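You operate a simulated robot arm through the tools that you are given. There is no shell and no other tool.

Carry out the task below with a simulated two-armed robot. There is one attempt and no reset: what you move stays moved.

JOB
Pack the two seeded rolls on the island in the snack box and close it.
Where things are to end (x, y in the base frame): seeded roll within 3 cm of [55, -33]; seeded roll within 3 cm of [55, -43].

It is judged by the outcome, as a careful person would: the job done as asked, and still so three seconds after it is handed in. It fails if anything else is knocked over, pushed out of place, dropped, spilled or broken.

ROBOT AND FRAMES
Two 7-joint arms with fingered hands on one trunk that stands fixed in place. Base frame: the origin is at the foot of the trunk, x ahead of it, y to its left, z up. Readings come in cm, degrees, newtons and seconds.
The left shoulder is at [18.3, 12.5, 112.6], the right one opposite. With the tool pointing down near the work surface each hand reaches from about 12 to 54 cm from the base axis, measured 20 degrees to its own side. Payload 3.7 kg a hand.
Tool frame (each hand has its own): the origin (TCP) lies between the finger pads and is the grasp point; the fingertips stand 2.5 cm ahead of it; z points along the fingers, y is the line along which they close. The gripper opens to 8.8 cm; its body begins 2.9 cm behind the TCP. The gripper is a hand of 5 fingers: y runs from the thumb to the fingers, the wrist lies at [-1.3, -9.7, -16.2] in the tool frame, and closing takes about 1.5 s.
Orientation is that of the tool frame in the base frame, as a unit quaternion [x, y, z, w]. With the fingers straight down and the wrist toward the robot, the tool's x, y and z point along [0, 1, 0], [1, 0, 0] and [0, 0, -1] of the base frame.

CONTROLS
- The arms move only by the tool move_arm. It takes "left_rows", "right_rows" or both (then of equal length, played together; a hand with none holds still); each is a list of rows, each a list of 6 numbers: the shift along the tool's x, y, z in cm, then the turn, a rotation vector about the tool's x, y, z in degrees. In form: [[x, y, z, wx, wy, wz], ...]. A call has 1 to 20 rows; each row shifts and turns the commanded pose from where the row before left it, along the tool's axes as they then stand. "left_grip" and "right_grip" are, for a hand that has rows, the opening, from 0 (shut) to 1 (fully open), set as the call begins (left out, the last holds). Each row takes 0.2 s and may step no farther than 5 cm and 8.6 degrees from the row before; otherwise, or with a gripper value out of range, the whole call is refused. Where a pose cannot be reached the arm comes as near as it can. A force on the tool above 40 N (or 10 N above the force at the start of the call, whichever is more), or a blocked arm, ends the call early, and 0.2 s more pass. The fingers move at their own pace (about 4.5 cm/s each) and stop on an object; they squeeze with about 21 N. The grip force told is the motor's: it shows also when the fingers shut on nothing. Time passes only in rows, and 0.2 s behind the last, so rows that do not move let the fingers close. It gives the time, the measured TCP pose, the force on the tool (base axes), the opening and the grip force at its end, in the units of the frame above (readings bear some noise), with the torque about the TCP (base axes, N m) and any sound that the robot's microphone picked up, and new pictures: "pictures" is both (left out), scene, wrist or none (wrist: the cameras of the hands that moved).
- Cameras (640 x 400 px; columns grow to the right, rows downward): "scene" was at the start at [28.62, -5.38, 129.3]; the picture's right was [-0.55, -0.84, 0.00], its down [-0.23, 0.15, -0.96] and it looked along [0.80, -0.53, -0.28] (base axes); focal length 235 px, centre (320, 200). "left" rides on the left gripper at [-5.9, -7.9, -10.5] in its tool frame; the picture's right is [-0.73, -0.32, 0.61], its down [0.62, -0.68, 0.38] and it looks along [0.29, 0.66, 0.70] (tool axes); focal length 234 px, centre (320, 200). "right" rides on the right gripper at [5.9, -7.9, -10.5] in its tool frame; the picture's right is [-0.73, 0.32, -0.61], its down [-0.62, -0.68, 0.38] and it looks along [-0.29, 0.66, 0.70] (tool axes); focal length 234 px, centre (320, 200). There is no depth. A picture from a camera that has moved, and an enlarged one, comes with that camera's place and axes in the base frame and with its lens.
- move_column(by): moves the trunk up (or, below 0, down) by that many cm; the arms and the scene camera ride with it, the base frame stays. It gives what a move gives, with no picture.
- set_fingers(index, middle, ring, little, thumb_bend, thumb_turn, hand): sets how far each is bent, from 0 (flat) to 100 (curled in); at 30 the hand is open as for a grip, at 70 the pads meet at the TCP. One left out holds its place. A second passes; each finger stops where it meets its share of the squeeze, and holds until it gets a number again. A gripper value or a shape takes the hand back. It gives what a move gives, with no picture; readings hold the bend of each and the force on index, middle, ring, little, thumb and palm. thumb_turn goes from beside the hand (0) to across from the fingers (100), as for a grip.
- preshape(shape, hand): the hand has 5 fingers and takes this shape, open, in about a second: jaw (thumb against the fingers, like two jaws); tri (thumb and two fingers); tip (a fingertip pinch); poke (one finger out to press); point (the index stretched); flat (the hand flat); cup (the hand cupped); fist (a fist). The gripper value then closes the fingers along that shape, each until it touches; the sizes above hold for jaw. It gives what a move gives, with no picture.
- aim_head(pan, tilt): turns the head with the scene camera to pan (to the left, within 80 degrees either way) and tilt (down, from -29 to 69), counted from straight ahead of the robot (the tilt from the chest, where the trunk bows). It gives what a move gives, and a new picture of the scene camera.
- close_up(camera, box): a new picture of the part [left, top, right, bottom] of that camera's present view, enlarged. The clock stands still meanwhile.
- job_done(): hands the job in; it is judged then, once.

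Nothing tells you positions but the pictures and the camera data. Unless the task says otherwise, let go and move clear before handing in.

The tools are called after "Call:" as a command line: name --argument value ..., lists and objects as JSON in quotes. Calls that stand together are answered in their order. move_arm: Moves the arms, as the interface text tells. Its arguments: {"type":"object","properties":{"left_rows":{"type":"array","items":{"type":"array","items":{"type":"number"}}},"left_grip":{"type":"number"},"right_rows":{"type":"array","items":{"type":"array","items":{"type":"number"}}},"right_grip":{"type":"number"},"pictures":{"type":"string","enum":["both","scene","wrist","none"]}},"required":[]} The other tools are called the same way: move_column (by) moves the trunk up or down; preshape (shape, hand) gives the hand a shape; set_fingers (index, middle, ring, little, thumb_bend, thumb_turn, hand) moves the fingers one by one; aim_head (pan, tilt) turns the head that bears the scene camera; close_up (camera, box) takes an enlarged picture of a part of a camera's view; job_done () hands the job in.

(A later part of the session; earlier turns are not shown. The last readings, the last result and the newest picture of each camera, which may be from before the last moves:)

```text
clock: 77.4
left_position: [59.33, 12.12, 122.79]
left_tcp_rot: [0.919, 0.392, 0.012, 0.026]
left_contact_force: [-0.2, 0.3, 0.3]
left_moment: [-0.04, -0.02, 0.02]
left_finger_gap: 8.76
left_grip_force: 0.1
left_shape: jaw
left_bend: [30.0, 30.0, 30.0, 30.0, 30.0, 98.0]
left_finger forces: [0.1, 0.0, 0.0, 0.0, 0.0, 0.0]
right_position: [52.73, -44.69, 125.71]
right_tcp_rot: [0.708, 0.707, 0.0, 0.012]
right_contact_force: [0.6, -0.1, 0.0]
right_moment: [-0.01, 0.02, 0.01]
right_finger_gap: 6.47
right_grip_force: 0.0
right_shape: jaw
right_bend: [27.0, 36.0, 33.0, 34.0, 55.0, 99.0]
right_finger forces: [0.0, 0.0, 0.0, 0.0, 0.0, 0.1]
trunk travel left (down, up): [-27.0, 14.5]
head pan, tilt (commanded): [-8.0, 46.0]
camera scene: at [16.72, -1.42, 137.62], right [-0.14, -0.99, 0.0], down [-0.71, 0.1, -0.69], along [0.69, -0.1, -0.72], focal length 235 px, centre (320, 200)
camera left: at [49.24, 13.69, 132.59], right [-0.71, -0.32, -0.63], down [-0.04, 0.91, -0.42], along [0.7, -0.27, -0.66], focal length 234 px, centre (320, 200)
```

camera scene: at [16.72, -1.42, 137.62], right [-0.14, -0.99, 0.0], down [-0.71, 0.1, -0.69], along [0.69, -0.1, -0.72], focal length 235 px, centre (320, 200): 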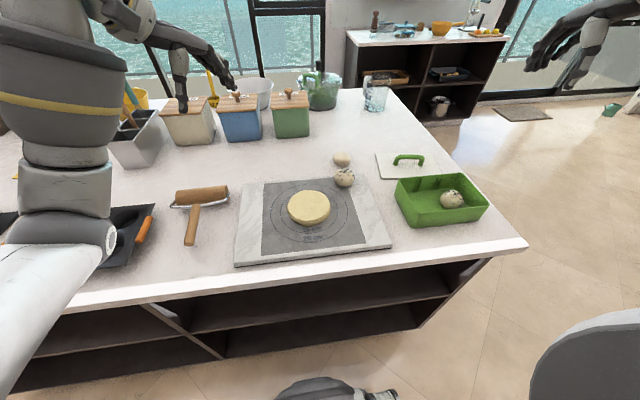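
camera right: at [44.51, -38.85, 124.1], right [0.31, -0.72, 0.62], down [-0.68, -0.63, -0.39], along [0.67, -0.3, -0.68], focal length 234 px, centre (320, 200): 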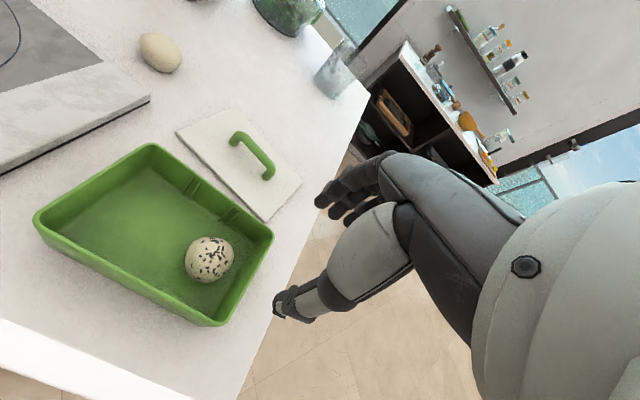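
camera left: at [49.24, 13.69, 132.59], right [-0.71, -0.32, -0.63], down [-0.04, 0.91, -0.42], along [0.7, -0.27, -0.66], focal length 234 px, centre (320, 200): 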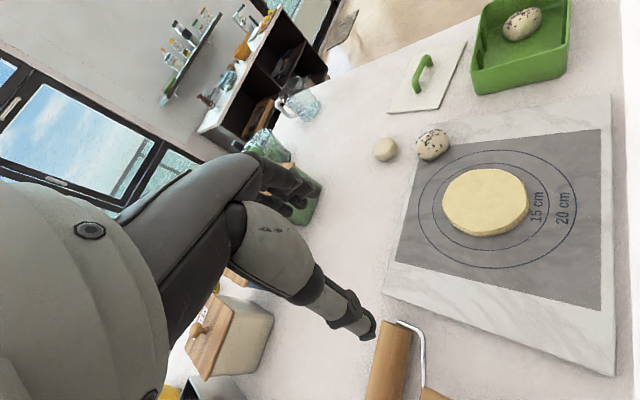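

Roll A stands on the board near [66, -15]. I'll move the left hand further out to the left, well above everything.

Call:
move_arm --left_rows '[[0, 0, 0, 0, 0, -7.5], [0, 0, 0, 0, 0, -7.5], [0, 0, 0, 0, 0, -7.5], [0, 0, 0, 0, 0, -7.5], [0, 0, 0, 0, 0, -7.5], [0, 0, 0, 0, 0, -6], [3, -2, -2, 0, 0, 0], [3, -2, -2, 0, 0, 0], [3, -2, -2, 0, 0, 0], [3, -1.5, -2, 0, 0, 0], [0, 0, 0, 0, 0, 0]]' --pictures "scene"

Call:
close_up --camera "scene" --box '[300, 120, 500, 250]'

```text
clock: 79.8
left_position: [51.52, 24.32, 129.86]
left_tcp_rot: [0.708, 0.705, 0.002, 0.028]
left_contact_force: [0.4, -1.1, 0.2]
left_moment: [-0.03, -0.02, 0.02]
left_finger_gap: 8.79
left_grip_force: 0.1
left_shape: jaw
left_bend: [30.0, 30.0, 30.0, 30.0, 30.0, 98.0]
left_finger forces: [0.1, 0.0, 0.0, 0.0, 0.0, 0.0]
right_position: [52.72, -44.65, 125.79]
right_tcp_rot: [0.708, 0.706, 0.0, 0.011]
right_contact_force: [0.5, 0.2, -0.3]
right_moment: [-0.01, 0.01, 0.03]
right_finger_gap: 6.5
right_grip_force: 0.1
right_shape: jaw
right_bend: [27.0, 36.0, 33.0, 34.0, 55.0, 99.0]
right_finger forces: [0.0, 0.0, 0.1, 0.0, 0.0, 0.0]
trunk travel left (down, up): [-27.0, 14.5]
head pan, tilt (commanded): [-8.0, 46.0]
camera scene: at [16.72, -1.39, 137.61], right [-0.14, -0.99, 0.0], down [-0.71, 0.1, -0.69], along [0.69, -0.1, -0.72], focal length 235 px, centre (320, 200)
```

scene: 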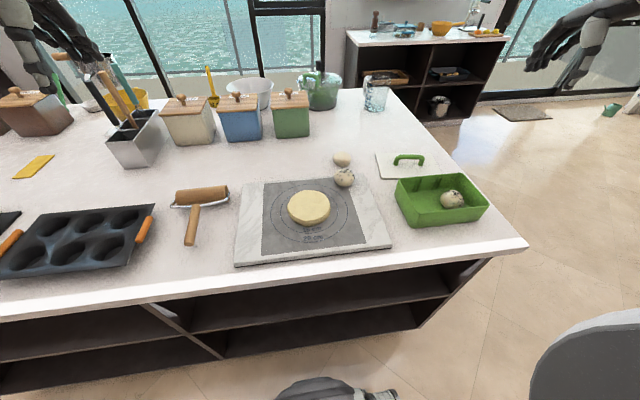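

```text
3.08 times, centred on (400, 185) of scene
camera zoom: at [16.72, -1.39, 137.61], right [-0.14, -0.99, 0.0], down [-0.71, 0.1, -0.69], along [0.69, -0.1, -0.72], focal length 722 px, centre (74, 246)
```

zoom: 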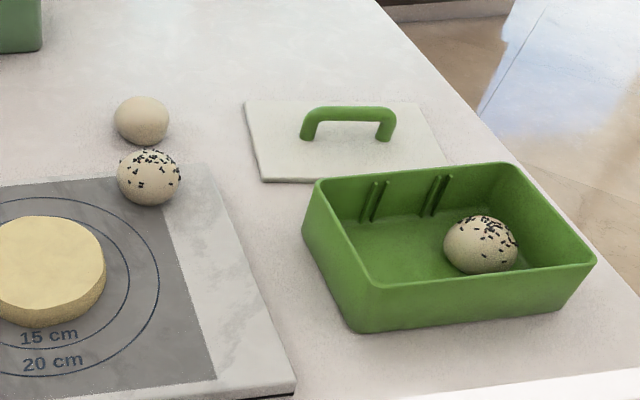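

All objects are in place: roll A at about [65.8, -15.3] on the board and roll B in the box at [54.9, -42.5]. Now I'll open the right hand and bring it over roll A.

Call:
move_arm --right_rows '[[4.1, 1.87, 0, 0, 0, 0], [4.1, 1.87, 0, 0, 0, 0], [4.1, 1.87, 0, 0, 0, 0], [4.1, 1.87, 0, 0, 0, 0], [4.1, 1.87, 0, 0, 0, 0], [4.1, 1.87, 0, 0, 0, 0], [4.1, 1.87, 1, 0, 0, 0], [0, 0, 4, 0, 0, 0], [0, 0, 4, 0, 0, 0], [0, 0, 4, 0, 0, 0], [0, 0, 0, 0, 0, 0]]' --right_grip 1 --pictures "both"

Call:
close_up --camera "scene" --box '[280, 80, 480, 230]'

```text
clock: 82.2
left_position: [51.56, 24.24, 129.85]
left_tcp_rot: [0.708, 0.705, 0.003, 0.029]
left_contact_force: [-0.1, 0.5, 0.1]
left_moment: [0.0, 0.02, -0.01]
left_finger_gap: 8.77
left_grip_force: 0.1
left_shape: jaw
left_bend: [30.0, 30.0, 30.0, 30.0, 30.0, 98.0]
left_finger forces: [0.0, 0.0, 0.0, 0.1, 0.0, 0.0]
right_position: [66.09, -15.84, 112.54]
right_tcp_rot: [0.707, 0.707, 0.001, 0.011]
right_contact_force: [0.0, 0.5, 0.8]
right_moment: [0.01, 0.04, -0.04]
right_finger_gap: 8.77
right_grip_force: 0.0
right_shape: jaw
right_bend: [30.0, 30.0, 30.0, 30.0, 30.0, 98.0]
right_finger forces: [0.0, 0.1, 0.0, 0.0, 0.0, 0.1]
trunk travel left (down, up): [-27.0, 14.5]
head pan, tilt (commanded): [-8.0, 46.0]
camera scene: at [16.64, -1.36, 137.64], right [-0.14, -0.99, 0.0], down [-0.71, 0.1, -0.69], along [0.69, -0.1, -0.72], focal length 235 px, centre (320, 200)
camera right: at [58.04, -9.86, 122.77], right [0.31, -0.72, 0.62], down [-0.68, -0.63, -0.39], along [0.67, -0.3, -0.68], focal length 234 px, centre (320, 200)
```

scene: 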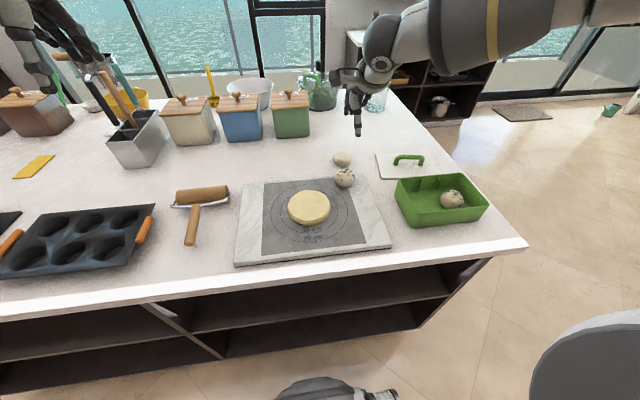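
right: 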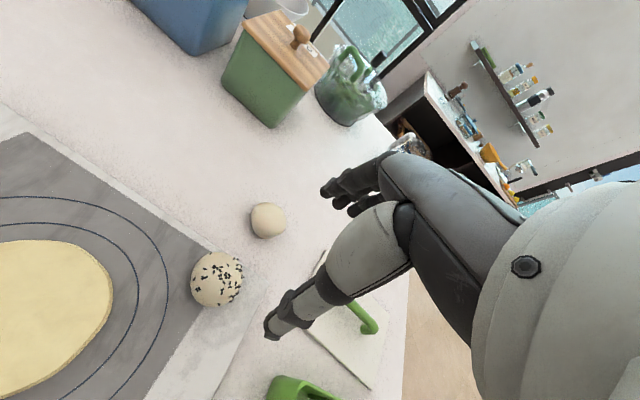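

```text
2.67 times, centred on (380, 155) of scene
camera zoom: at [16.64, -1.36, 137.64], right [-0.14, -0.99, 0.0], down [-0.71, 0.1, -0.69], along [0.69, -0.1, -0.72], focal length 626 px, centre (160, 320)
```

zoom: 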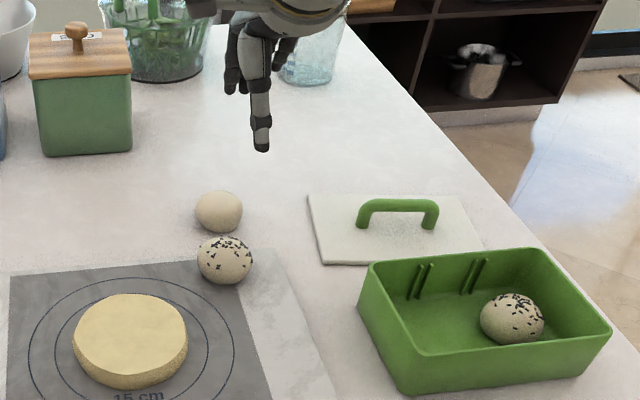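

Roll A is centred under the right hand (offset about 0.7 cm toward the index side, as with the first one). Descending.

Call:
move_arm --right_rows '[[0, 0, 4, 0, 0, 0], [0, 0, 4, 0, 0, 0], [0.1, -0.1, 4, 0, 0, 0], [0.1, -0.1, 2.5, 0, 0, 0], [0, 0, 0, 0, 0, 0]]' --pictures "both"

Call:
close_up --camera "scene" --box '[300, 110, 420, 210]'

Call:
close_up --camera "right" --box '[180, 150, 440, 400]'

```text
clock: 83.4
left_position: [51.51, 24.16, 129.83]
left_tcp_rot: [0.708, 0.705, 0.003, 0.029]
left_contact_force: [0.1, 0.2, -0.2]
left_moment: [0.0, 0.02, 0.02]
left_finger_gap: 8.77
left_grip_force: 0.1
left_shape: jaw
left_bend: [30.0, 30.0, 30.0, 30.0, 30.0, 98.0]
left_finger forces: [0.0, 0.1, 0.1, 0.0, 0.0, 0.0]
right_position: [65.56, -16.79, 98.74]
right_tcp_rot: [0.707, 0.708, 0.001, 0.011]
right_contact_force: [0.5, -0.2, -0.3]
right_moment: [0.02, 0.0, 0.02]
right_finger_gap: 8.76
right_grip_force: 0.1
right_shape: jaw
right_bend: [30.0, 30.0, 30.0, 30.0, 30.0, 98.0]
right_finger forces: [0.1, 0.1, 0.0, 0.0, 0.0, 0.0]
right hand out of reach, approached as far as the arm can: row 4
trunk travel left (down, up): [-27.0, 14.5]
head pan, tilt (commanded): [-8.0, 46.0]
camera scene: at [16.7, -1.37, 137.63], right [-0.14, -0.99, 0.0], down [-0.71, 0.1, -0.69], along [0.69, -0.1, -0.72], focal length 235 px, centre (320, 200)
camera right: at [57.43, -10.79, 108.96], right [0.31, -0.72, 0.62], down [-0.67, -0.63, -0.39], along [0.67, -0.3, -0.68], focal length 234 px, centre (320, 200)
```

scene: 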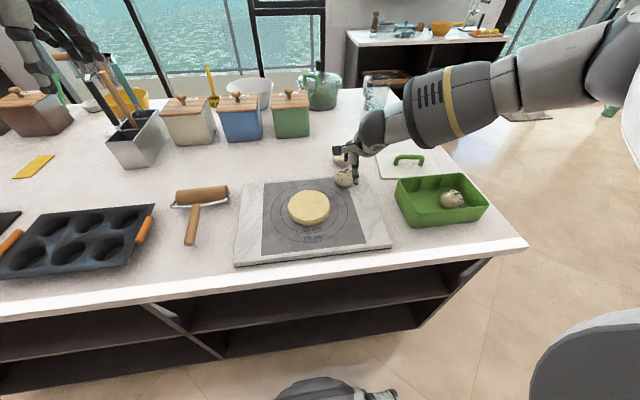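
right: 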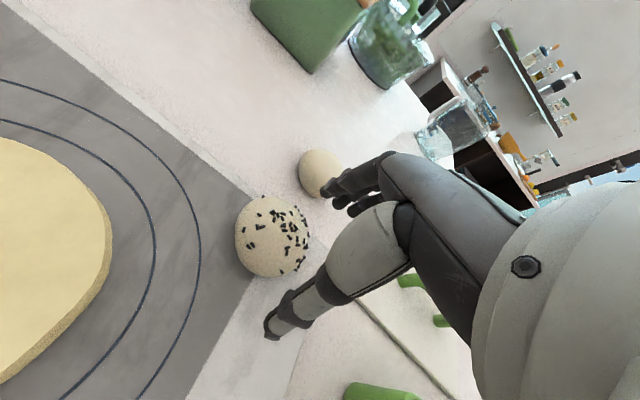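

```text
4.00 times, centred on (360, 160) of scene
camera zoom: at [16.7, -1.37, 137.63], right [-0.14, -0.99, 0.0], down [-0.71, 0.1, -0.69], along [0.69, -0.1, -0.72], focal length 939 px, centre (160, 360)
```

zoom: 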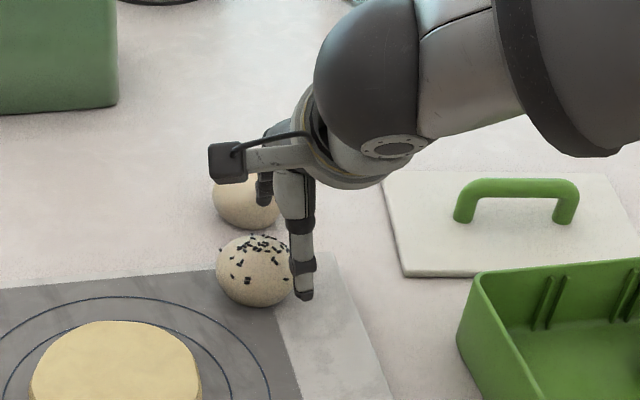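

```text
1.60 times, centred on (310, 275) of right
camera zoom: at [57.43, -10.79, 108.96], right [0.31, -0.72, 0.62], down [-0.67, -0.63, -0.39], along [0.67, -0.3, -0.68], focal length 375 px, centre (336, 80)
```

zoom: 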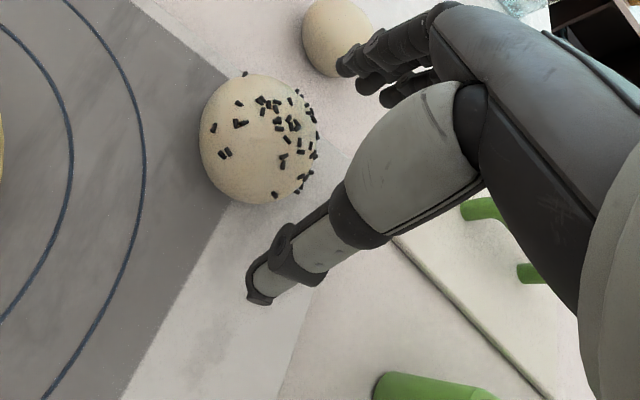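

At this trunk height the right arm runs out of downward reach. I'll raise both hands first and then lower the trunk by 10 cm.

Call:
move_arm --right_rows '[[0, 0, -3, 0, 0, 0], [0.2, 0, -4, 0, 0, 0], [0.3, 0.1, -4, 0, 0, 0], [0.3, 0.1, -4, 0, 0, 0], [0, 0, 0, 0, 0, 0]]' --left_rows '[[0, 0, -1, 0, 0, 0], [0, 0, -1.5, 0, 0, 0], [0, 0, -1.5, 0, 0, 0], [0, 0, -1, 0, 0, 0], [0, 0, 0, 0, 0, 0]]' --pictures "scene"

Call:
move_column --by -10

Call:
close_up --camera "scene" --box '[0, 0, 640, 400]'

```text
clock: 84.6
left_position: [51.29, 24.56, 134.77]
left_tcp_rot: [0.708, 0.705, 0.002, 0.028]
left_contact_force: [-0.3, -0.2, 0.0]
left_moment: [-0.01, -0.01, 0.0]
left_finger_gap: 8.76
left_grip_force: 0.1
left_shape: jaw
left_bend: [30.0, 30.0, 30.0, 30.0, 30.0, 98.0]
left_finger forces: [0.0, 0.1, 0.0, 0.1, 0.1, 0.0]
right_position: [65.37, -15.9, 113.58]
right_tcp_rot: [0.707, 0.707, 0.0, 0.011]
right_contact_force: [0.4, -0.3, 0.4]
right_moment: [0.02, 0.0, -0.01]
right_finger_gap: 8.77
right_grip_force: 0.1
right_shape: jaw
right_bend: [30.0, 30.0, 30.0, 30.0, 30.0, 98.0]
right_finger forces: [0.0, 0.1, 0.1, 0.0, 0.0, 0.1]
trunk travel left (down, up): [-27.0, 14.5]
head pan, tilt (commanded): [-8.0, 46.0]
camera scene: at [16.75, -1.39, 137.61], right [-0.14, -0.99, 0.0], down [-0.71, 0.1, -0.69], along [0.69, -0.1, -0.72], focal length 235 px, centre (320, 200)
```

scene: 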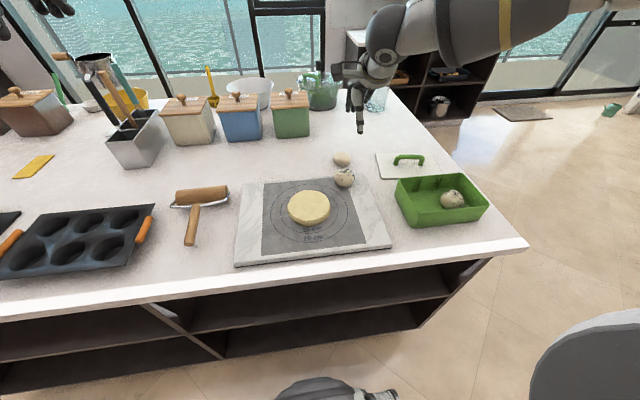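

```text
clock: 85.9
left_position: [51.07, 24.46, 124.81]
left_tcp_rot: [0.709, 0.705, 0.004, 0.031]
left_contact_force: [-0.1, -0.7, 0.4]
left_moment: [0.0, 0.01, 0.04]
left_finger_gap: 8.75
left_grip_force: 0.0
left_shape: jaw
left_bend: [30.0, 30.0, 30.0, 30.0, 30.0, 98.0]
left_finger forces: [0.0, 0.1, 0.0, 0.1, 0.0, 0.1]
right_position: [65.16, -15.83, 103.95]
right_tcp_rot: [0.707, 0.707, 0.002, 0.013]
right_contact_force: [0.1, 0.1, 0.1]
right_moment: [-0.03, -0.05, -0.02]
right_finger_gap: 8.76
right_grip_force: 0.0
right_shape: jaw
right_bend: [30.0, 30.0, 30.0, 30.0, 30.0, 98.0]
right_finger forces: [0.1, 0.1, 0.0, 0.0, 0.1, 0.0]
trunk travel left (down, up): [-17.0, 24.5]
head pan, tilt (commanded): [-8.0, 46.0]
```

```text
1.00 times, centred on (320, 200) of scene (not enlarged: the box is as wide or as high as the picture)
camera zoom: at [26.4, -1.36, 127.04], right [-0.14, -0.99, 0.0], down [-0.71, 0.1, -0.7], along [0.69, -0.1, -0.72], focal length 235 px, centre (320, 200)
```

zoom: 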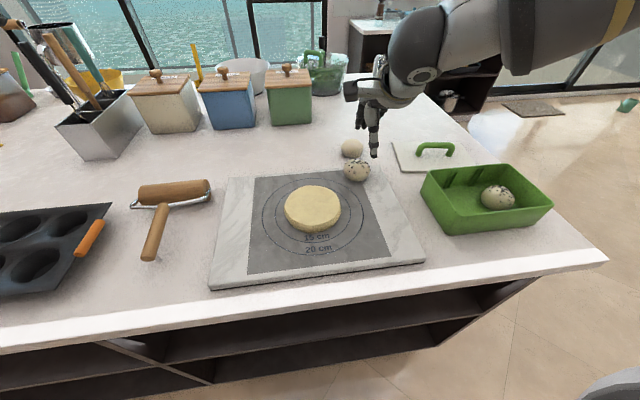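

The trunk is back to nearly its original height and nothing was touched. Now descending over roll A again.

Call:
move_arm --right_rows '[[0.1, 0.8, 1, 0, 0, 0], [0, 0, 2, 0, 0, 0], [0, 0, 2.6, 0, 0, 0], [0, 0, 0, 0, 0, 0]]' --pictures "wrist"

Call:
close_up --camera "right" --box '[180, 150, 440, 400]'

Call:
close_up --camera "scene" --box '[310, 100, 430, 200]'

```text
clock: 86.9
left_position: [51.3, 24.44, 124.75]
left_tcp_rot: [0.708, 0.706, 0.003, 0.029]
left_contact_force: [0.0, 0.5, -0.5]
left_moment: [-0.03, 0.04, -0.01]
left_finger_gap: 8.77
left_grip_force: 0.0
left_shape: jaw
left_bend: [30.0, 30.0, 30.0, 30.0, 30.0, 98.0]
left_finger forces: [0.1, 0.0, 0.0, 0.0, 0.0, 0.1]
right_position: [66.26, -15.87, 98.31]
right_tcp_rot: [0.707, 0.707, 0.001, 0.011]
right_contact_force: [-1.0, -0.5, 0.3]
right_moment: [-0.05, 0.0, 0.0]
right_finger_gap: 8.76
right_grip_force: 0.0
right_shape: jaw
right_bend: [30.0, 30.0, 30.0, 30.0, 30.0, 98.0]
right_finger forces: [0.1, 0.0, 0.1, 0.0, 0.0, 0.1]
trunk travel left (down, up): [-17.0, 24.5]
head pan, tilt (commanded): [-8.0, 46.0]
camera right: at [58.11, -9.8, 108.51], right [0.31, -0.72, 0.62], down [-0.68, -0.63, -0.39], along [0.67, -0.3, -0.68], focal length 234 px, centre (320, 200)
```

right: 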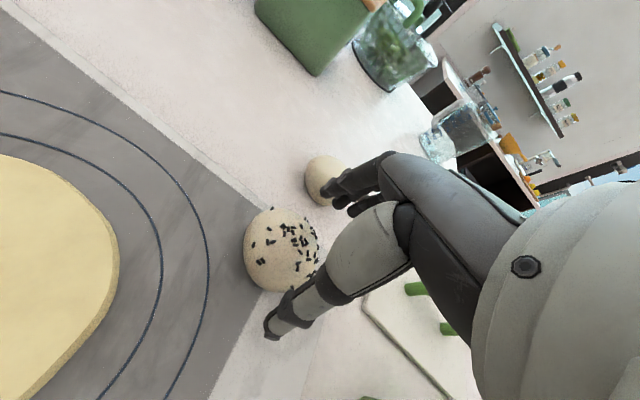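

```text
1.60 times, centred on (310, 275) of right
camera zoom: at [58.11, -9.8, 108.51], right [0.31, -0.72, 0.62], down [-0.68, -0.63, -0.39], along [0.67, -0.3, -0.68], focal length 375 px, centre (336, 80)
```

zoom: 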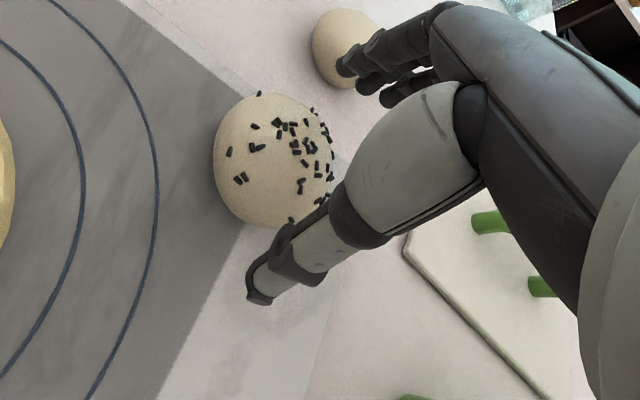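

```text
4.00 times, centred on (370, 150) of scene
camera zoom: at [26.51, -1.36, 127.0], right [-0.14, -0.99, 0.0], down [-0.71, 0.1, -0.69], along [0.69, -0.1, -0.72], focal length 939 px, centre (120, 400)
```

zoom: 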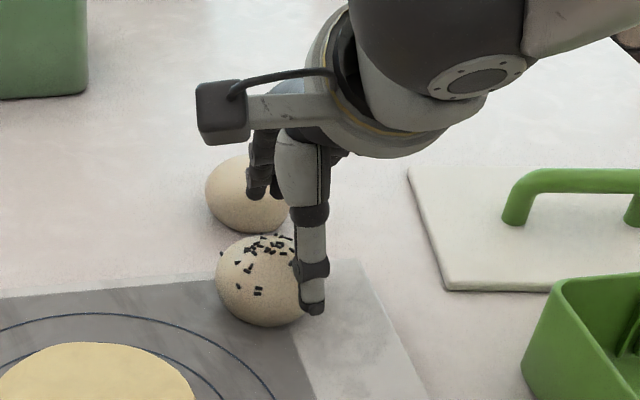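

Call:
move_arm --right_rows '[[0.25, -0.2, 1.2, 0, 0, 0], [0.2, -0.1, 1.2, 0, 0, 0], [0, 0, 0.6, 0, 0, 0], [0, 0, 0, 0, 0, 0]]' --pictures "wrist"

Call:
close_up --camera "right" --box '[180, 150, 440, 400]'

Call:
close_up --camera "scene" --box '[310, 100, 430, 200]'

```text
clock: 87.9
left_position: [51.32, 24.37, 124.87]
left_tcp_rot: [0.708, 0.705, 0.002, 0.029]
left_contact_force: [0.0, 0.7, 0.6]
left_moment: [0.0, -0.03, 0.0]
left_finger_gap: 8.74
left_grip_force: 0.1
left_shape: jaw
left_bend: [30.0, 30.0, 30.0, 30.0, 30.0, 98.0]
left_finger forces: [0.0, 0.0, 0.1, 0.1, 0.0, 0.0]
right_position: [65.93, -15.41, 95.03]
right_tcp_rot: [0.707, 0.707, 0.0, 0.012]
right_contact_force: [1.1, -0.1, 0.6]
right_moment: [0.01, 0.02, -0.02]
right_finger_gap: 8.76
right_grip_force: 0.0
right_shape: jaw
right_bend: [30.0, 30.0, 30.0, 30.0, 30.0, 98.0]
right_finger forces: [0.0, 0.1, 0.2, 0.0, 0.1, 0.1]
trunk travel left (down, up): [-17.0, 24.5]
head pan, tilt (commanded): [-8.0, 46.0]
camera right: at [57.89, -9.38, 105.36], right [0.31, -0.72, 0.62], down [-0.68, -0.63, -0.39], along [0.67, -0.3, -0.68], focal length 234 px, centre (320, 200)
```

right: 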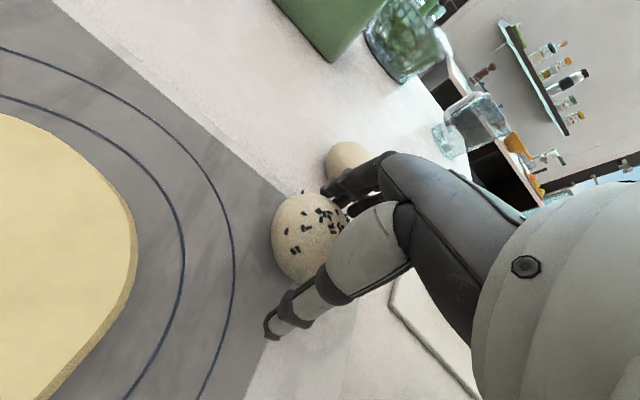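

```text
1.60 times, centred on (310, 275) of right
camera zoom: at [57.89, -9.38, 105.36], right [0.31, -0.72, 0.62], down [-0.68, -0.63, -0.39], along [0.67, -0.3, -0.68], focal length 375 px, centre (336, 80)
```

zoom: 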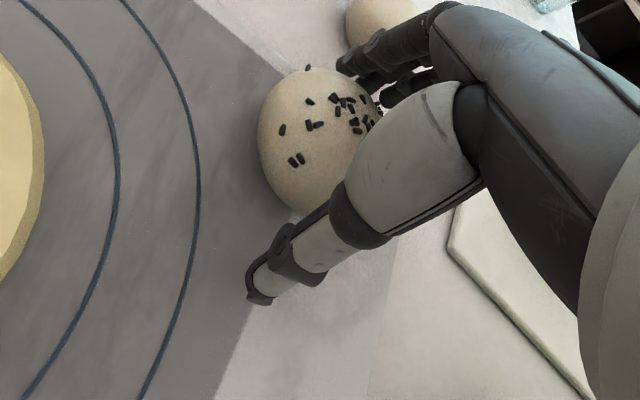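

```text
4.00 times, centred on (370, 150) of scene
camera zoom: at [26.56, -1.37, 126.98], right [-0.14, -0.99, 0.0], down [-0.71, 0.1, -0.69], along [0.69, -0.1, -0.72], focal length 939 px, centre (120, 400)
```

zoom: 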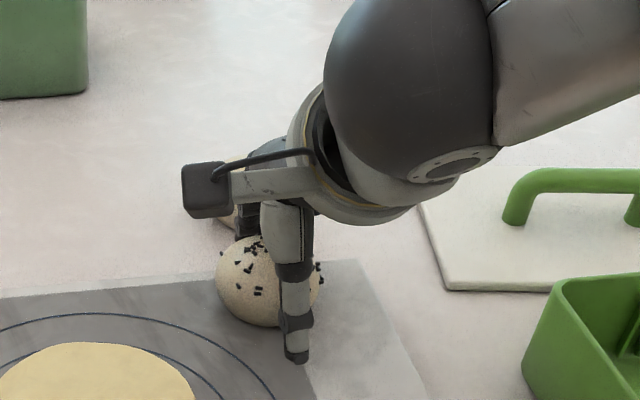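

The hand straddles roll A with good centring. Closing.

Call:
move_arm --right_rows '[[0, 0, 0, 0, 0, 0], [0, 0, 0, 0, 0, 0], [0, 0, 0, 0, 0, 0], [0, 0, 0, 0, 0, 0], [0, 0, 0, 0, 0, 0], [0, 0, 0, 0, 0, 0], [0, 0, 0, 0, 0, 0]]' --right_grip 0.2 --pictures "none"

Call:
move_arm --right_rows '[[0, 0, -0.4, 0, 0, 0], [0, 0, -0.6, 0, 0, 0], [0, 0, -1, 0, 0, 0], [0, 0, 0, 0, 0, 0]]' --pictures "both"

Call:
close_up --camera "scene" --box '[310, 100, 430, 200]'

```text
clock: 89.5
left_position: [51.35, 24.44, 124.74]
left_tcp_rot: [0.709, 0.705, 0.003, 0.028]
left_contact_force: [0.6, 0.3, 0.1]
left_moment: [0.01, -0.03, -0.01]
left_finger_gap: 8.79
left_grip_force: 0.0
left_shape: jaw
left_bend: [30.0, 30.0, 30.0, 30.0, 30.0, 98.0]
left_finger forces: [0.0, 0.0, 0.1, 0.0, 0.0, 0.1]
right_position: [66.02, -15.46, 95.06]
right_tcp_rot: [0.707, 0.707, 0.0, 0.012]
right_contact_force: [-0.5, -0.3, 0.0]
right_moment: [0.03, 0.01, 0.0]
right_finger_gap: 4.54
right_grip_force: 21.2
right_shape: jaw
right_bend: [74.0, 44.0, 47.0, 45.0, 70.0, 100.0]
right_finger forces: [11.7, 5.6, 0.0, 0.0, 17.3, 0.1]
trunk travel left (down, up): [-17.0, 24.5]
head pan, tilt (commanded): [-8.0, 46.0]
```

```text
clock: 90.5
left_position: [51.42, 24.37, 124.73]
left_tcp_rot: [0.708, 0.705, 0.002, 0.029]
left_contact_force: [0.3, 0.6, -0.1]
left_moment: [0.02, 0.01, 0.02]
left_finger_gap: 8.77
left_grip_force: 0.0
left_shape: jaw
left_bend: [30.0, 30.0, 30.0, 30.0, 30.0, 98.0]
left_finger forces: [0.0, 0.0, 0.0, 0.0, 0.0, 0.0]
right_position: [65.91, -15.25, 97.18]
right_tcp_rot: [0.708, 0.706, 0.0, 0.011]
right_contact_force: [0.0, 0.2, -0.5]
right_moment: [0.02, -0.02, -0.02]
right_finger_gap: 4.57
right_grip_force: 21.3
right_shape: jaw
right_bend: [74.0, 44.0, 47.0, 45.0, 70.0, 100.0]
right_finger forces: [11.6, 5.6, 0.0, 0.0, 17.2, 0.0]
trunk travel left (down, up): [-17.0, 24.5]
head pan, tilt (commanded): [-8.0, 46.0]
camera scene: at [26.59, -1.37, 126.97], right [-0.14, -0.99, 0.0], down [-0.71, 0.1, -0.69], along [0.69, -0.1, -0.72], focal length 235 px, centre (320, 200)
camera right: at [57.91, -9.33, 107.43], right [0.31, -0.72, 0.62], down [-0.68, -0.63, -0.38], along [0.67, -0.3, -0.68], focal length 234 px, centre (320, 200)
```

scene: 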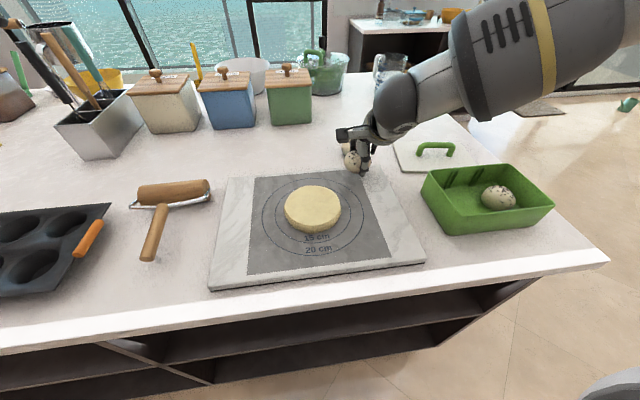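
right: 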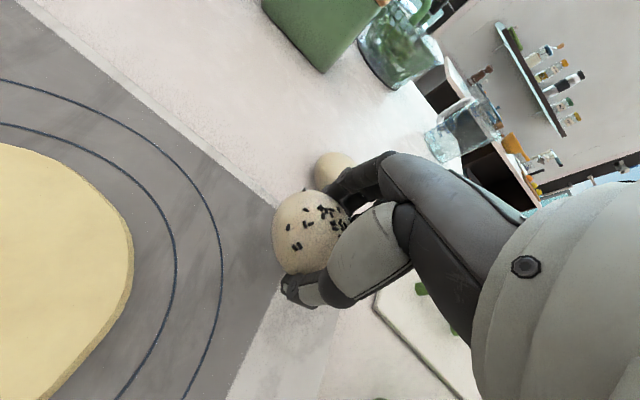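

```text
4.00 times, centred on (370, 150) of scene
camera zoom: at [26.59, -1.37, 126.97], right [-0.14, -0.99, 0.0], down [-0.71, 0.1, -0.69], along [0.69, -0.1, -0.72], focal length 939 px, centre (120, 400)
```

zoom: 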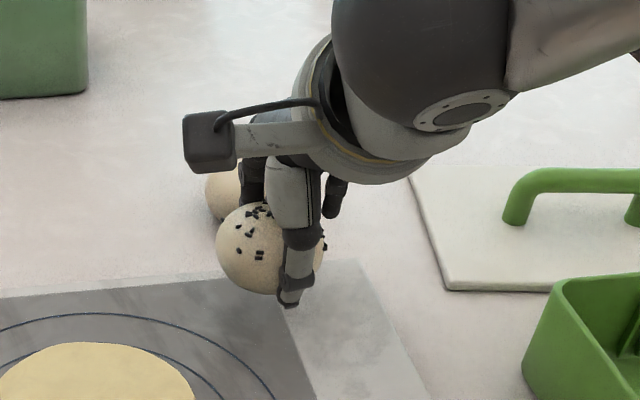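

Roll A is held in the right hand. Lifting and carrying it over the left half of the box.

Call:
move_arm --right_rows '[[0, 0, -2.5, 0, 0, 0], [0, 0, -3.5, 0, 0, 0], [0, 0, -3.5, 0, 0, 0], [-3.3, -1.8, 0, 0, 0, 0], [-3.9, -2.2, 0, 0, 0, 0], [-3.9, -2.2, 0, 0, 0, 0], [-3.9, -2.2, 0, 0, 0, 0], [-3.9, -2.1, 0, 0, 0, 0], [0, 0, 0, 0, 0, 0]]' --pictures "both"

Call:
close_up --camera "scene" --box '[390, 60, 590, 250]'

Call:
close_up --camera "right" --box '[100, 100, 440, 400]'

```text
clock: 92.5
left_position: [51.27, 24.46, 124.75]
left_tcp_rot: [0.708, 0.706, 0.002, 0.029]
left_contact_force: [0.8, 0.3, -0.1]
left_moment: [-0.04, 0.01, -0.01]
left_finger_gap: 8.78
left_grip_force: 0.2
left_shape: jaw
left_bend: [30.0, 30.0, 30.0, 30.0, 30.0, 98.0]
left_finger forces: [0.0, 0.0, 0.1, 0.0, 0.1, 0.1]
right_position: [54.94, -34.14, 106.58]
right_tcp_rot: [0.707, 0.707, -0.001, 0.012]
right_contact_force: [0.3, 0.8, -0.7]
right_moment: [0.01, 0.03, 0.01]
right_finger_gap: 4.54
right_grip_force: 21.3
right_shape: jaw
right_bend: [74.0, 44.0, 47.0, 45.0, 71.0, 100.0]
right_finger forces: [11.6, 5.7, 0.1, 0.1, 17.0, 0.1]
trunk travel left (down, up): [-17.0, 24.5]
head pan, tilt (commanded): [-8.0, 46.0]
camera scene: at [26.59, -1.31, 126.97], right [-0.14, -0.99, 0.0], down [-0.71, 0.1, -0.69], along [0.69, -0.1, -0.72], focal length 235 px, centre (320, 200)
camera right: at [46.98, -28.2, 116.93], right [0.31, -0.72, 0.62], down [-0.68, -0.63, -0.38], along [0.67, -0.3, -0.68], focal length 234 px, centre (320, 200)
```

scene: 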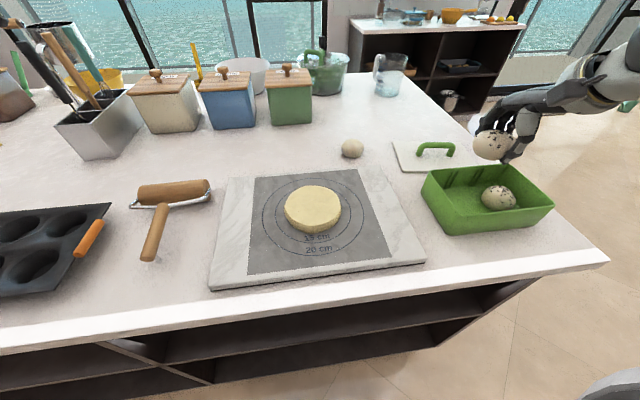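
right: 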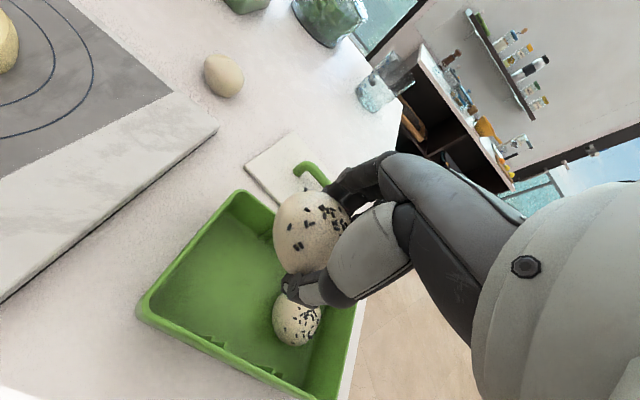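

```text
2.11 times, centred on (490, 155) of scene
camera zoom: at [26.59, -1.31, 126.97], right [-0.14, -0.99, 0.0], down [-0.71, 0.1, -0.69], along [0.69, -0.1, -0.72], focal length 494 px, centre (-38, 295)
```

zoom: 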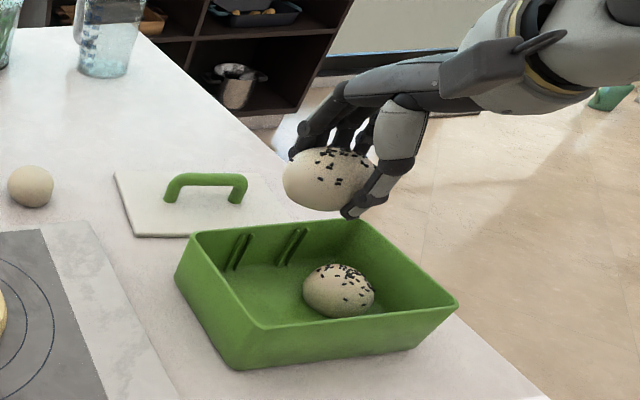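

```text
1.33 times, centred on (270, 250) of right
camera zoom: at [46.98, -28.2, 116.93], right [0.31, -0.72, 0.62], down [-0.68, -0.63, -0.38], along [0.67, -0.3, -0.68], focal length 312 px, centre (387, 133)
```

zoom: 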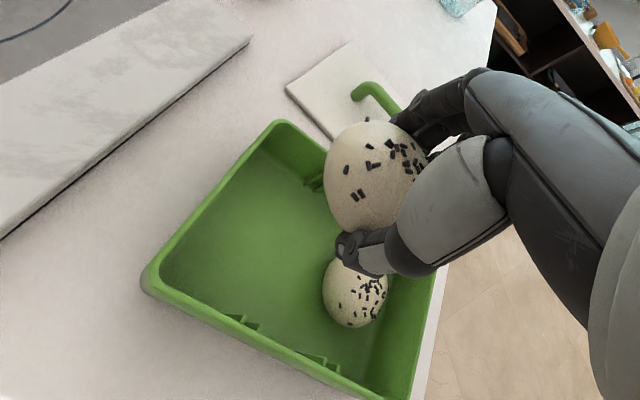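

Roll A is over the left half of the box with its centre near [55.5, -33.8]. I'll shift it half a centimetre to the right and lower.

Call:
move_arm --right_rows '[[-0.3, 0, 3, 0, 0, 0], [0, 0, 3, 0, 0, 0], [0, -0.1, 2.5, 0, 0, 0], [0, -0.1, 1.2, 0, 0, 0], [0, 0, 0, 0, 0, 0]]' --pictures "both"

Call:
close_up --camera "scene" --box '[400, 110, 570, 250]'

Call:
close_up --camera "right" --box '[140, 100, 440, 400]'

```text
clock: 93.7
left_position: [51.34, 24.48, 124.8]
left_tcp_rot: [0.708, 0.706, 0.003, 0.029]
left_contact_force: [-0.9, -0.6, 0.1]
left_moment: [0.04, 0.0, 0.0]
left_finger_gap: 8.76
left_grip_force: 0.1
left_shape: jaw
left_bend: [30.0, 30.0, 30.0, 30.0, 30.0, 98.0]
left_finger forces: [0.0, 0.1, 0.0, 0.0, 0.0, 0.1]
right_position: [55.24, -34.72, 96.97]
right_tcp_rot: [0.707, 0.707, 0.001, 0.011]
right_contact_force: [0.5, 0.1, -1.6]
right_moment: [0.0, 0.02, -0.02]
right_finger_gap: 4.55
right_grip_force: 21.2
right_shape: jaw
right_bend: [74.0, 44.0, 47.0, 45.0, 71.0, 100.0]
right_finger forces: [11.7, 5.6, 0.0, 0.0, 17.0, 0.0]
trunk travel left (down, up): [-17.0, 24.5]
head pan, tilt (commanded): [-8.0, 46.0]
camera scene: at [26.57, -1.37, 126.98], right [-0.14, -0.99, 0.0], down [-0.71, 0.1, -0.69], along [0.69, -0.1, -0.72], focal length 235 px, centre (320, 200)
camera right: at [47.08, -28.64, 107.33], right [0.31, -0.72, 0.62], down [-0.68, -0.63, -0.38], along [0.67, -0.3, -0.68], focal length 234 px, centre (320, 200)
```

scene: 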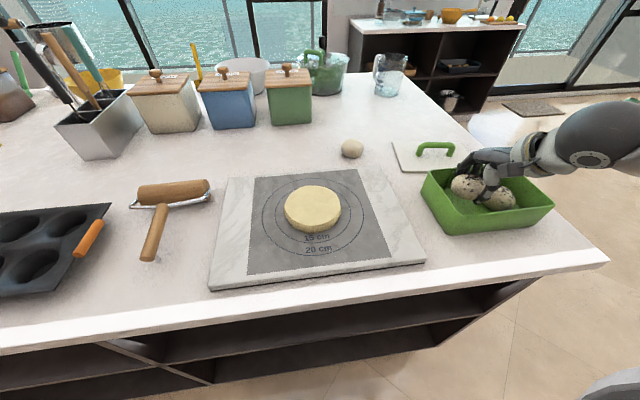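
right: 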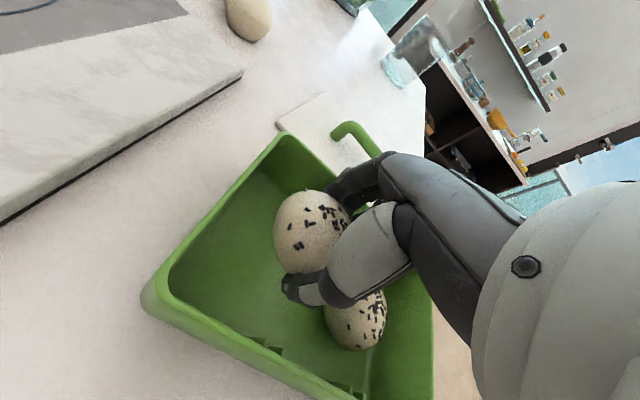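

```text
2.86 times, centred on (485, 180) of scene
camera zoom: at [26.57, -1.37, 126.98], right [-0.14, -0.99, 0.0], down [-0.71, 0.1, -0.69], along [0.69, -0.1, -0.72], focal length 670 px, centre (-151, 257)
```

zoom: 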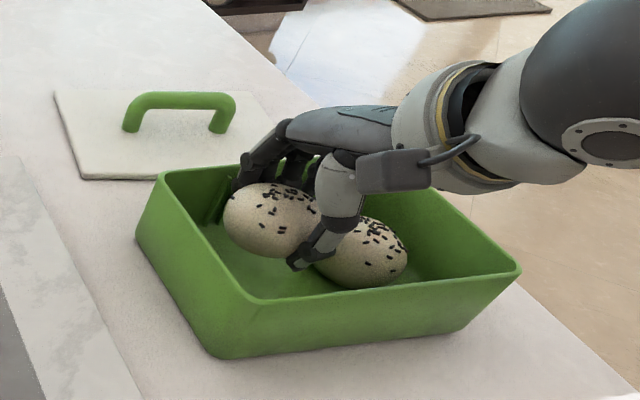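

```text
1.33 times, centred on (290, 250) of right
camera zoom: at [47.08, -28.64, 107.33], right [0.31, -0.72, 0.62], down [-0.68, -0.63, -0.38], along [0.67, -0.3, -0.68], focal length 312 px, centre (360, 133)
```

zoom: 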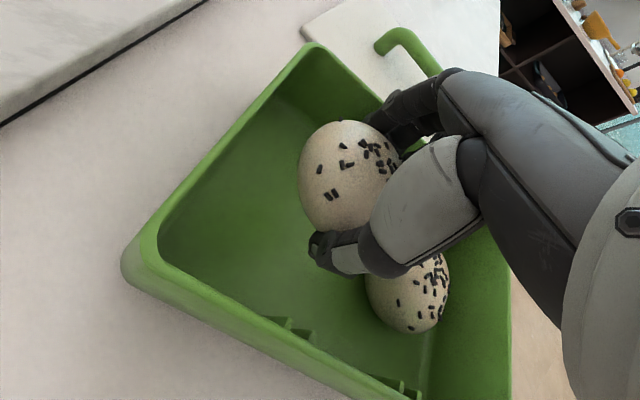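

There is room on all sides. Lowering the rest of the way.

Call:
move_arm --right_rows '[[0.2, -0.1, 0.8, 0, 0, 0], [0.1, -0.1, 0.8, 0, 0, 0], [0, 0, 0.8, 0, 0, 0], [0, 0, 0, 0, 0, 0]]' --pictures "none"

Call:
close_up --camera "scene" --box '[400, 110, 570, 250]'

Call:
close_up --camera "right" --box '[140, 100, 440, 400]'

```text
clock: 94.7
left_position: [51.43, 24.38, 124.74]
left_tcp_rot: [0.709, 0.705, 0.003, 0.028]
left_contact_force: [0.4, -1.0, 0.3]
left_moment: [0.04, 0.0, -0.04]
left_finger_gap: 8.76
left_grip_force: 0.0
left_shape: jaw
left_bend: [30.0, 30.0, 30.0, 30.0, 30.0, 98.0]
left_finger forces: [0.1, 0.0, 0.1, 0.1, 0.0, 0.0]
right_position: [55.12, -34.29, 94.54]
right_tcp_rot: [0.707, 0.707, 0.0, 0.012]
right_contact_force: [-0.4, 0.5, -0.3]
right_moment: [0.01, 0.0, 0.01]
right_finger_gap: 4.55
right_grip_force: 20.9
right_shape: jaw
right_bend: [74.0, 44.0, 47.0, 45.0, 71.0, 100.0]
right_finger forces: [11.7, 5.6, 0.1, 0.1, 17.0, 0.0]
trunk travel left (down, up): [-17.0, 24.5]
head pan, tilt (commanded): [-8.0, 46.0]
```

```text
2.86 times, centred on (485, 180) of scene
camera zoom: at [26.56, -1.37, 126.98], right [-0.14, -0.99, 0.0], down [-0.71, 0.1, -0.69], along [0.69, -0.1, -0.72], focal length 670 px, centre (-151, 257)
```

zoom: 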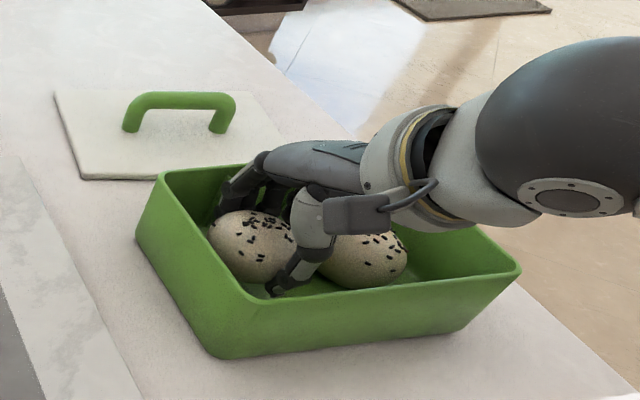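

```text
1.33 times, centred on (290, 250) of right
camera zoom: at [47.01, -28.29, 104.86], right [0.31, -0.72, 0.62], down [-0.68, -0.63, -0.39], along [0.67, -0.3, -0.68], focal length 312 px, centre (360, 133)
```

zoom: 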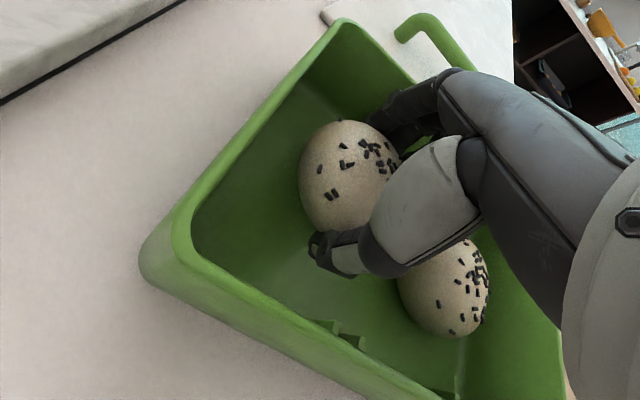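

Call:
move_arm --right_rows '[[0, 0, 0.3, 0, 0, 0], [0, 0, 0.3, 0, 0, 0], [0, 0, 0, 0, 0, 0]]' --pictures "none"

```text
clock: 95.5
left_position: [51.35, 24.52, 124.78]
left_tcp_rot: [0.708, 0.705, 0.003, 0.028]
left_contact_force: [0.0, 0.2, -0.2]
left_moment: [0.01, 0.01, 0.0]
left_finger_gap: 8.76
left_grip_force: 0.0
left_shape: jaw
left_bend: [30.0, 30.0, 30.0, 30.0, 30.0, 98.0]
left_finger forces: [0.0, 0.0, 0.0, 0.1, 0.0, 0.0]
right_position: [55.09, -34.34, 94.1]
right_tcp_rot: [0.708, 0.706, 0.0, 0.011]
right_contact_force: [0.2, 0.1, -0.6]
right_moment: [0.02, 0.02, 0.01]
right_finger_gap: 4.55
right_grip_force: 20.7
right_shape: jaw
right_bend: [74.0, 44.0, 47.0, 45.0, 71.0, 100.0]
right_finger forces: [11.7, 5.6, 0.0, 0.0, 17.0, 0.0]
trunk travel left (down, up): [-17.0, 24.5]
head pan, tilt (commanded): [-8.0, 46.0]
```

Call:
move_arm --right_rows '[[0, 0, 0.3, 0, 0, 0], [0, 0, 0, 0, 0, 0]]' --pictures "none"

```text
clock: 96.1
left_position: [51.23, 24.37, 124.88]
left_tcp_rot: [0.708, 0.705, 0.002, 0.028]
left_contact_force: [0.0, 0.0, 0.2]
left_moment: [0.0, -0.01, -0.01]
left_finger_gap: 8.76
left_grip_force: 0.0
left_shape: jaw
left_bend: [30.0, 30.0, 30.0, 30.0, 30.0, 98.0]
left_finger forces: [0.0, 0.1, 0.1, 0.0, 0.0, 0.0]
right_position: [55.1, -34.31, 93.71]
right_tcp_rot: [0.707, 0.707, 0.001, 0.011]
right_contact_force: [-0.2, -0.7, -1.1]
right_moment: [-0.01, 0.01, 0.01]
right_finger_gap: 4.55
right_grip_force: 21.1
right_shape: jaw
right_bend: [74.0, 44.0, 47.0, 45.0, 71.0, 100.0]
right_finger forces: [11.6, 5.6, 0.0, 0.0, 16.9, 0.0]
trunk travel left (down, up): [-17.0, 24.5]
head pan, tilt (commanded): [-8.0, 46.0]
```

Call:
move_arm --right_rows '[[0, 0, 0.2, 0, 0, 0], [0, 0, 0, 0, 0, 0]]' --pictures "none"

Call:
close_up --camera "scene" --box '[420, 140, 540, 230]'

```text
clock: 96.7
left_position: [51.4, 24.56, 124.85]
left_tcp_rot: [0.708, 0.705, 0.002, 0.028]
left_contact_force: [0.1, 0.2, 0.6]
left_moment: [-0.03, -0.01, 0.0]
left_finger_gap: 8.79
left_grip_force: 0.1
left_shape: jaw
left_bend: [30.0, 30.0, 30.0, 30.0, 30.0, 98.0]
left_finger forces: [0.0, 0.1, 0.0, 0.0, 0.0, 0.0]
right_position: [55.01, -34.27, 93.58]
right_tcp_rot: [0.708, 0.707, 0.0, 0.012]
right_contact_force: [-0.2, 0.3, -0.6]
right_moment: [0.03, -0.02, 0.0]
right_finger_gap: 4.54
right_grip_force: 20.9
right_shape: jaw
right_bend: [74.0, 44.0, 47.0, 45.0, 71.0, 100.0]
right_finger forces: [11.7, 5.6, 0.0, 0.0, 16.9, 0.0]
trunk travel left (down, up): [-17.0, 24.5]
head pan, tilt (commanded): [-8.0, 46.0]
```

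```text
4.44 times, centred on (480, 185) of scene
camera zoom: at [26.57, -1.37, 126.98], right [-0.14, -0.99, 0.0], down [-0.71, 0.1, -0.69], along [0.69, -0.1, -0.72], focal length 1043 px, centre (-391, 267)
```

zoom: 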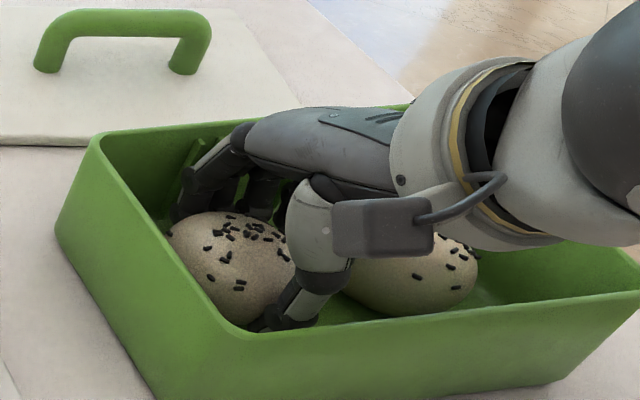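

Call:
move_arm --right_rows '[[0, 0, 0.25, 0, 0, 0], [0, 0, 0, 0, 0, 0]]' --pictures "none"

```text
clock: 97.3
left_position: [51.29, 24.53, 124.75]
left_tcp_rot: [0.709, 0.705, 0.003, 0.029]
left_contact_force: [0.2, -0.5, 0.0]
left_moment: [-0.04, 0.0, 0.02]
left_finger_gap: 8.78
left_grip_force: 0.0
left_shape: jaw
left_bend: [30.0, 30.0, 30.0, 30.0, 30.0, 98.0]
left_finger forces: [0.0, 0.1, 0.0, 0.1, 0.0, 0.0]
right_position: [55.12, -34.25, 93.32]
right_tcp_rot: [0.707, 0.707, 0.001, 0.012]
right_contact_force: [-0.6, 1.3, 1.5]
right_moment: [0.04, -0.04, 0.0]
right_finger_gap: 4.55
right_grip_force: 20.9
right_shape: jaw
right_bend: [74.0, 44.0, 47.0, 45.0, 71.0, 100.0]
right_finger forces: [11.1, 5.2, 0.0, 0.1, 16.8, 0.0]
trunk travel left (down, up): [-17.0, 24.5]
head pan, tilt (commanded): [-8.0, 46.0]
```

Roll A now just touches the box floor. Opening partly to release it.

Call:
move_arm --right_rows '[[0, 0, 0, 0, 0, 0], [0, 0, 0, 0, 0, 0], [0, 0, 0, 0, 0, 0], [0, 0, 0, 0, 0, 0], [0, 0, 0, 0, 0, 0]]' --right_grip 0.74 --pictures "wrist"

Call:
close_up --camera "scene" --box '[420, 140, 540, 230]'

```text
clock: 98.5
left_position: [51.41, 24.44, 124.81]
left_tcp_rot: [0.708, 0.705, 0.002, 0.028]
left_contact_force: [0.2, -0.4, -0.2]
left_moment: [-0.02, -0.01, -0.01]
left_finger_gap: 8.75
left_grip_force: 0.1
left_shape: jaw
left_bend: [30.0, 30.0, 30.0, 30.0, 30.0, 98.0]
left_finger forces: [0.1, 0.1, 0.0, 0.0, 0.0, 0.0]
right_position: [55.0, -34.32, 93.25]
right_tcp_rot: [0.707, 0.707, 0.001, 0.012]
right_contact_force: [-0.8, 0.8, -0.5]
right_moment: [0.02, -0.02, 0.0]
right_finger_gap: 6.43
right_grip_force: 0.1
right_shape: jaw
right_bend: [27.0, 37.0, 33.0, 34.0, 55.0, 99.0]
right_finger forces: [0.1, 1.3, 0.0, 0.0, 0.0, 0.0]
trunk travel left (down, up): [-17.0, 24.5]
head pan, tilt (commanded): [-8.0, 46.0]
camera right: at [46.96, -28.32, 103.57], right [0.31, -0.72, 0.62], down [-0.68, -0.63, -0.38], along [0.67, -0.3, -0.68], focal length 234 px, centre (320, 200)
```

right: 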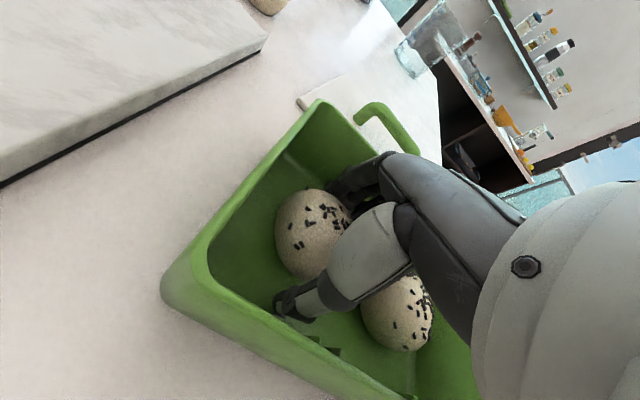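

```text
4.44 times, centred on (480, 185) of scene
camera zoom: at [26.55, -1.37, 126.98], right [-0.14, -0.99, 0.0], down [-0.71, 0.1, -0.69], along [0.69, -0.1, -0.72], focal length 1043 px, centre (-391, 267)
```

zoom: 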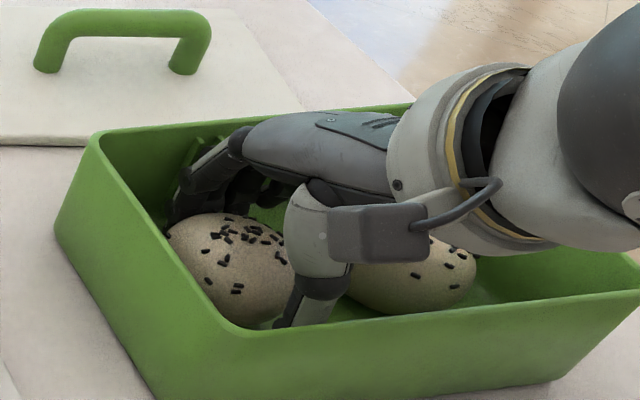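

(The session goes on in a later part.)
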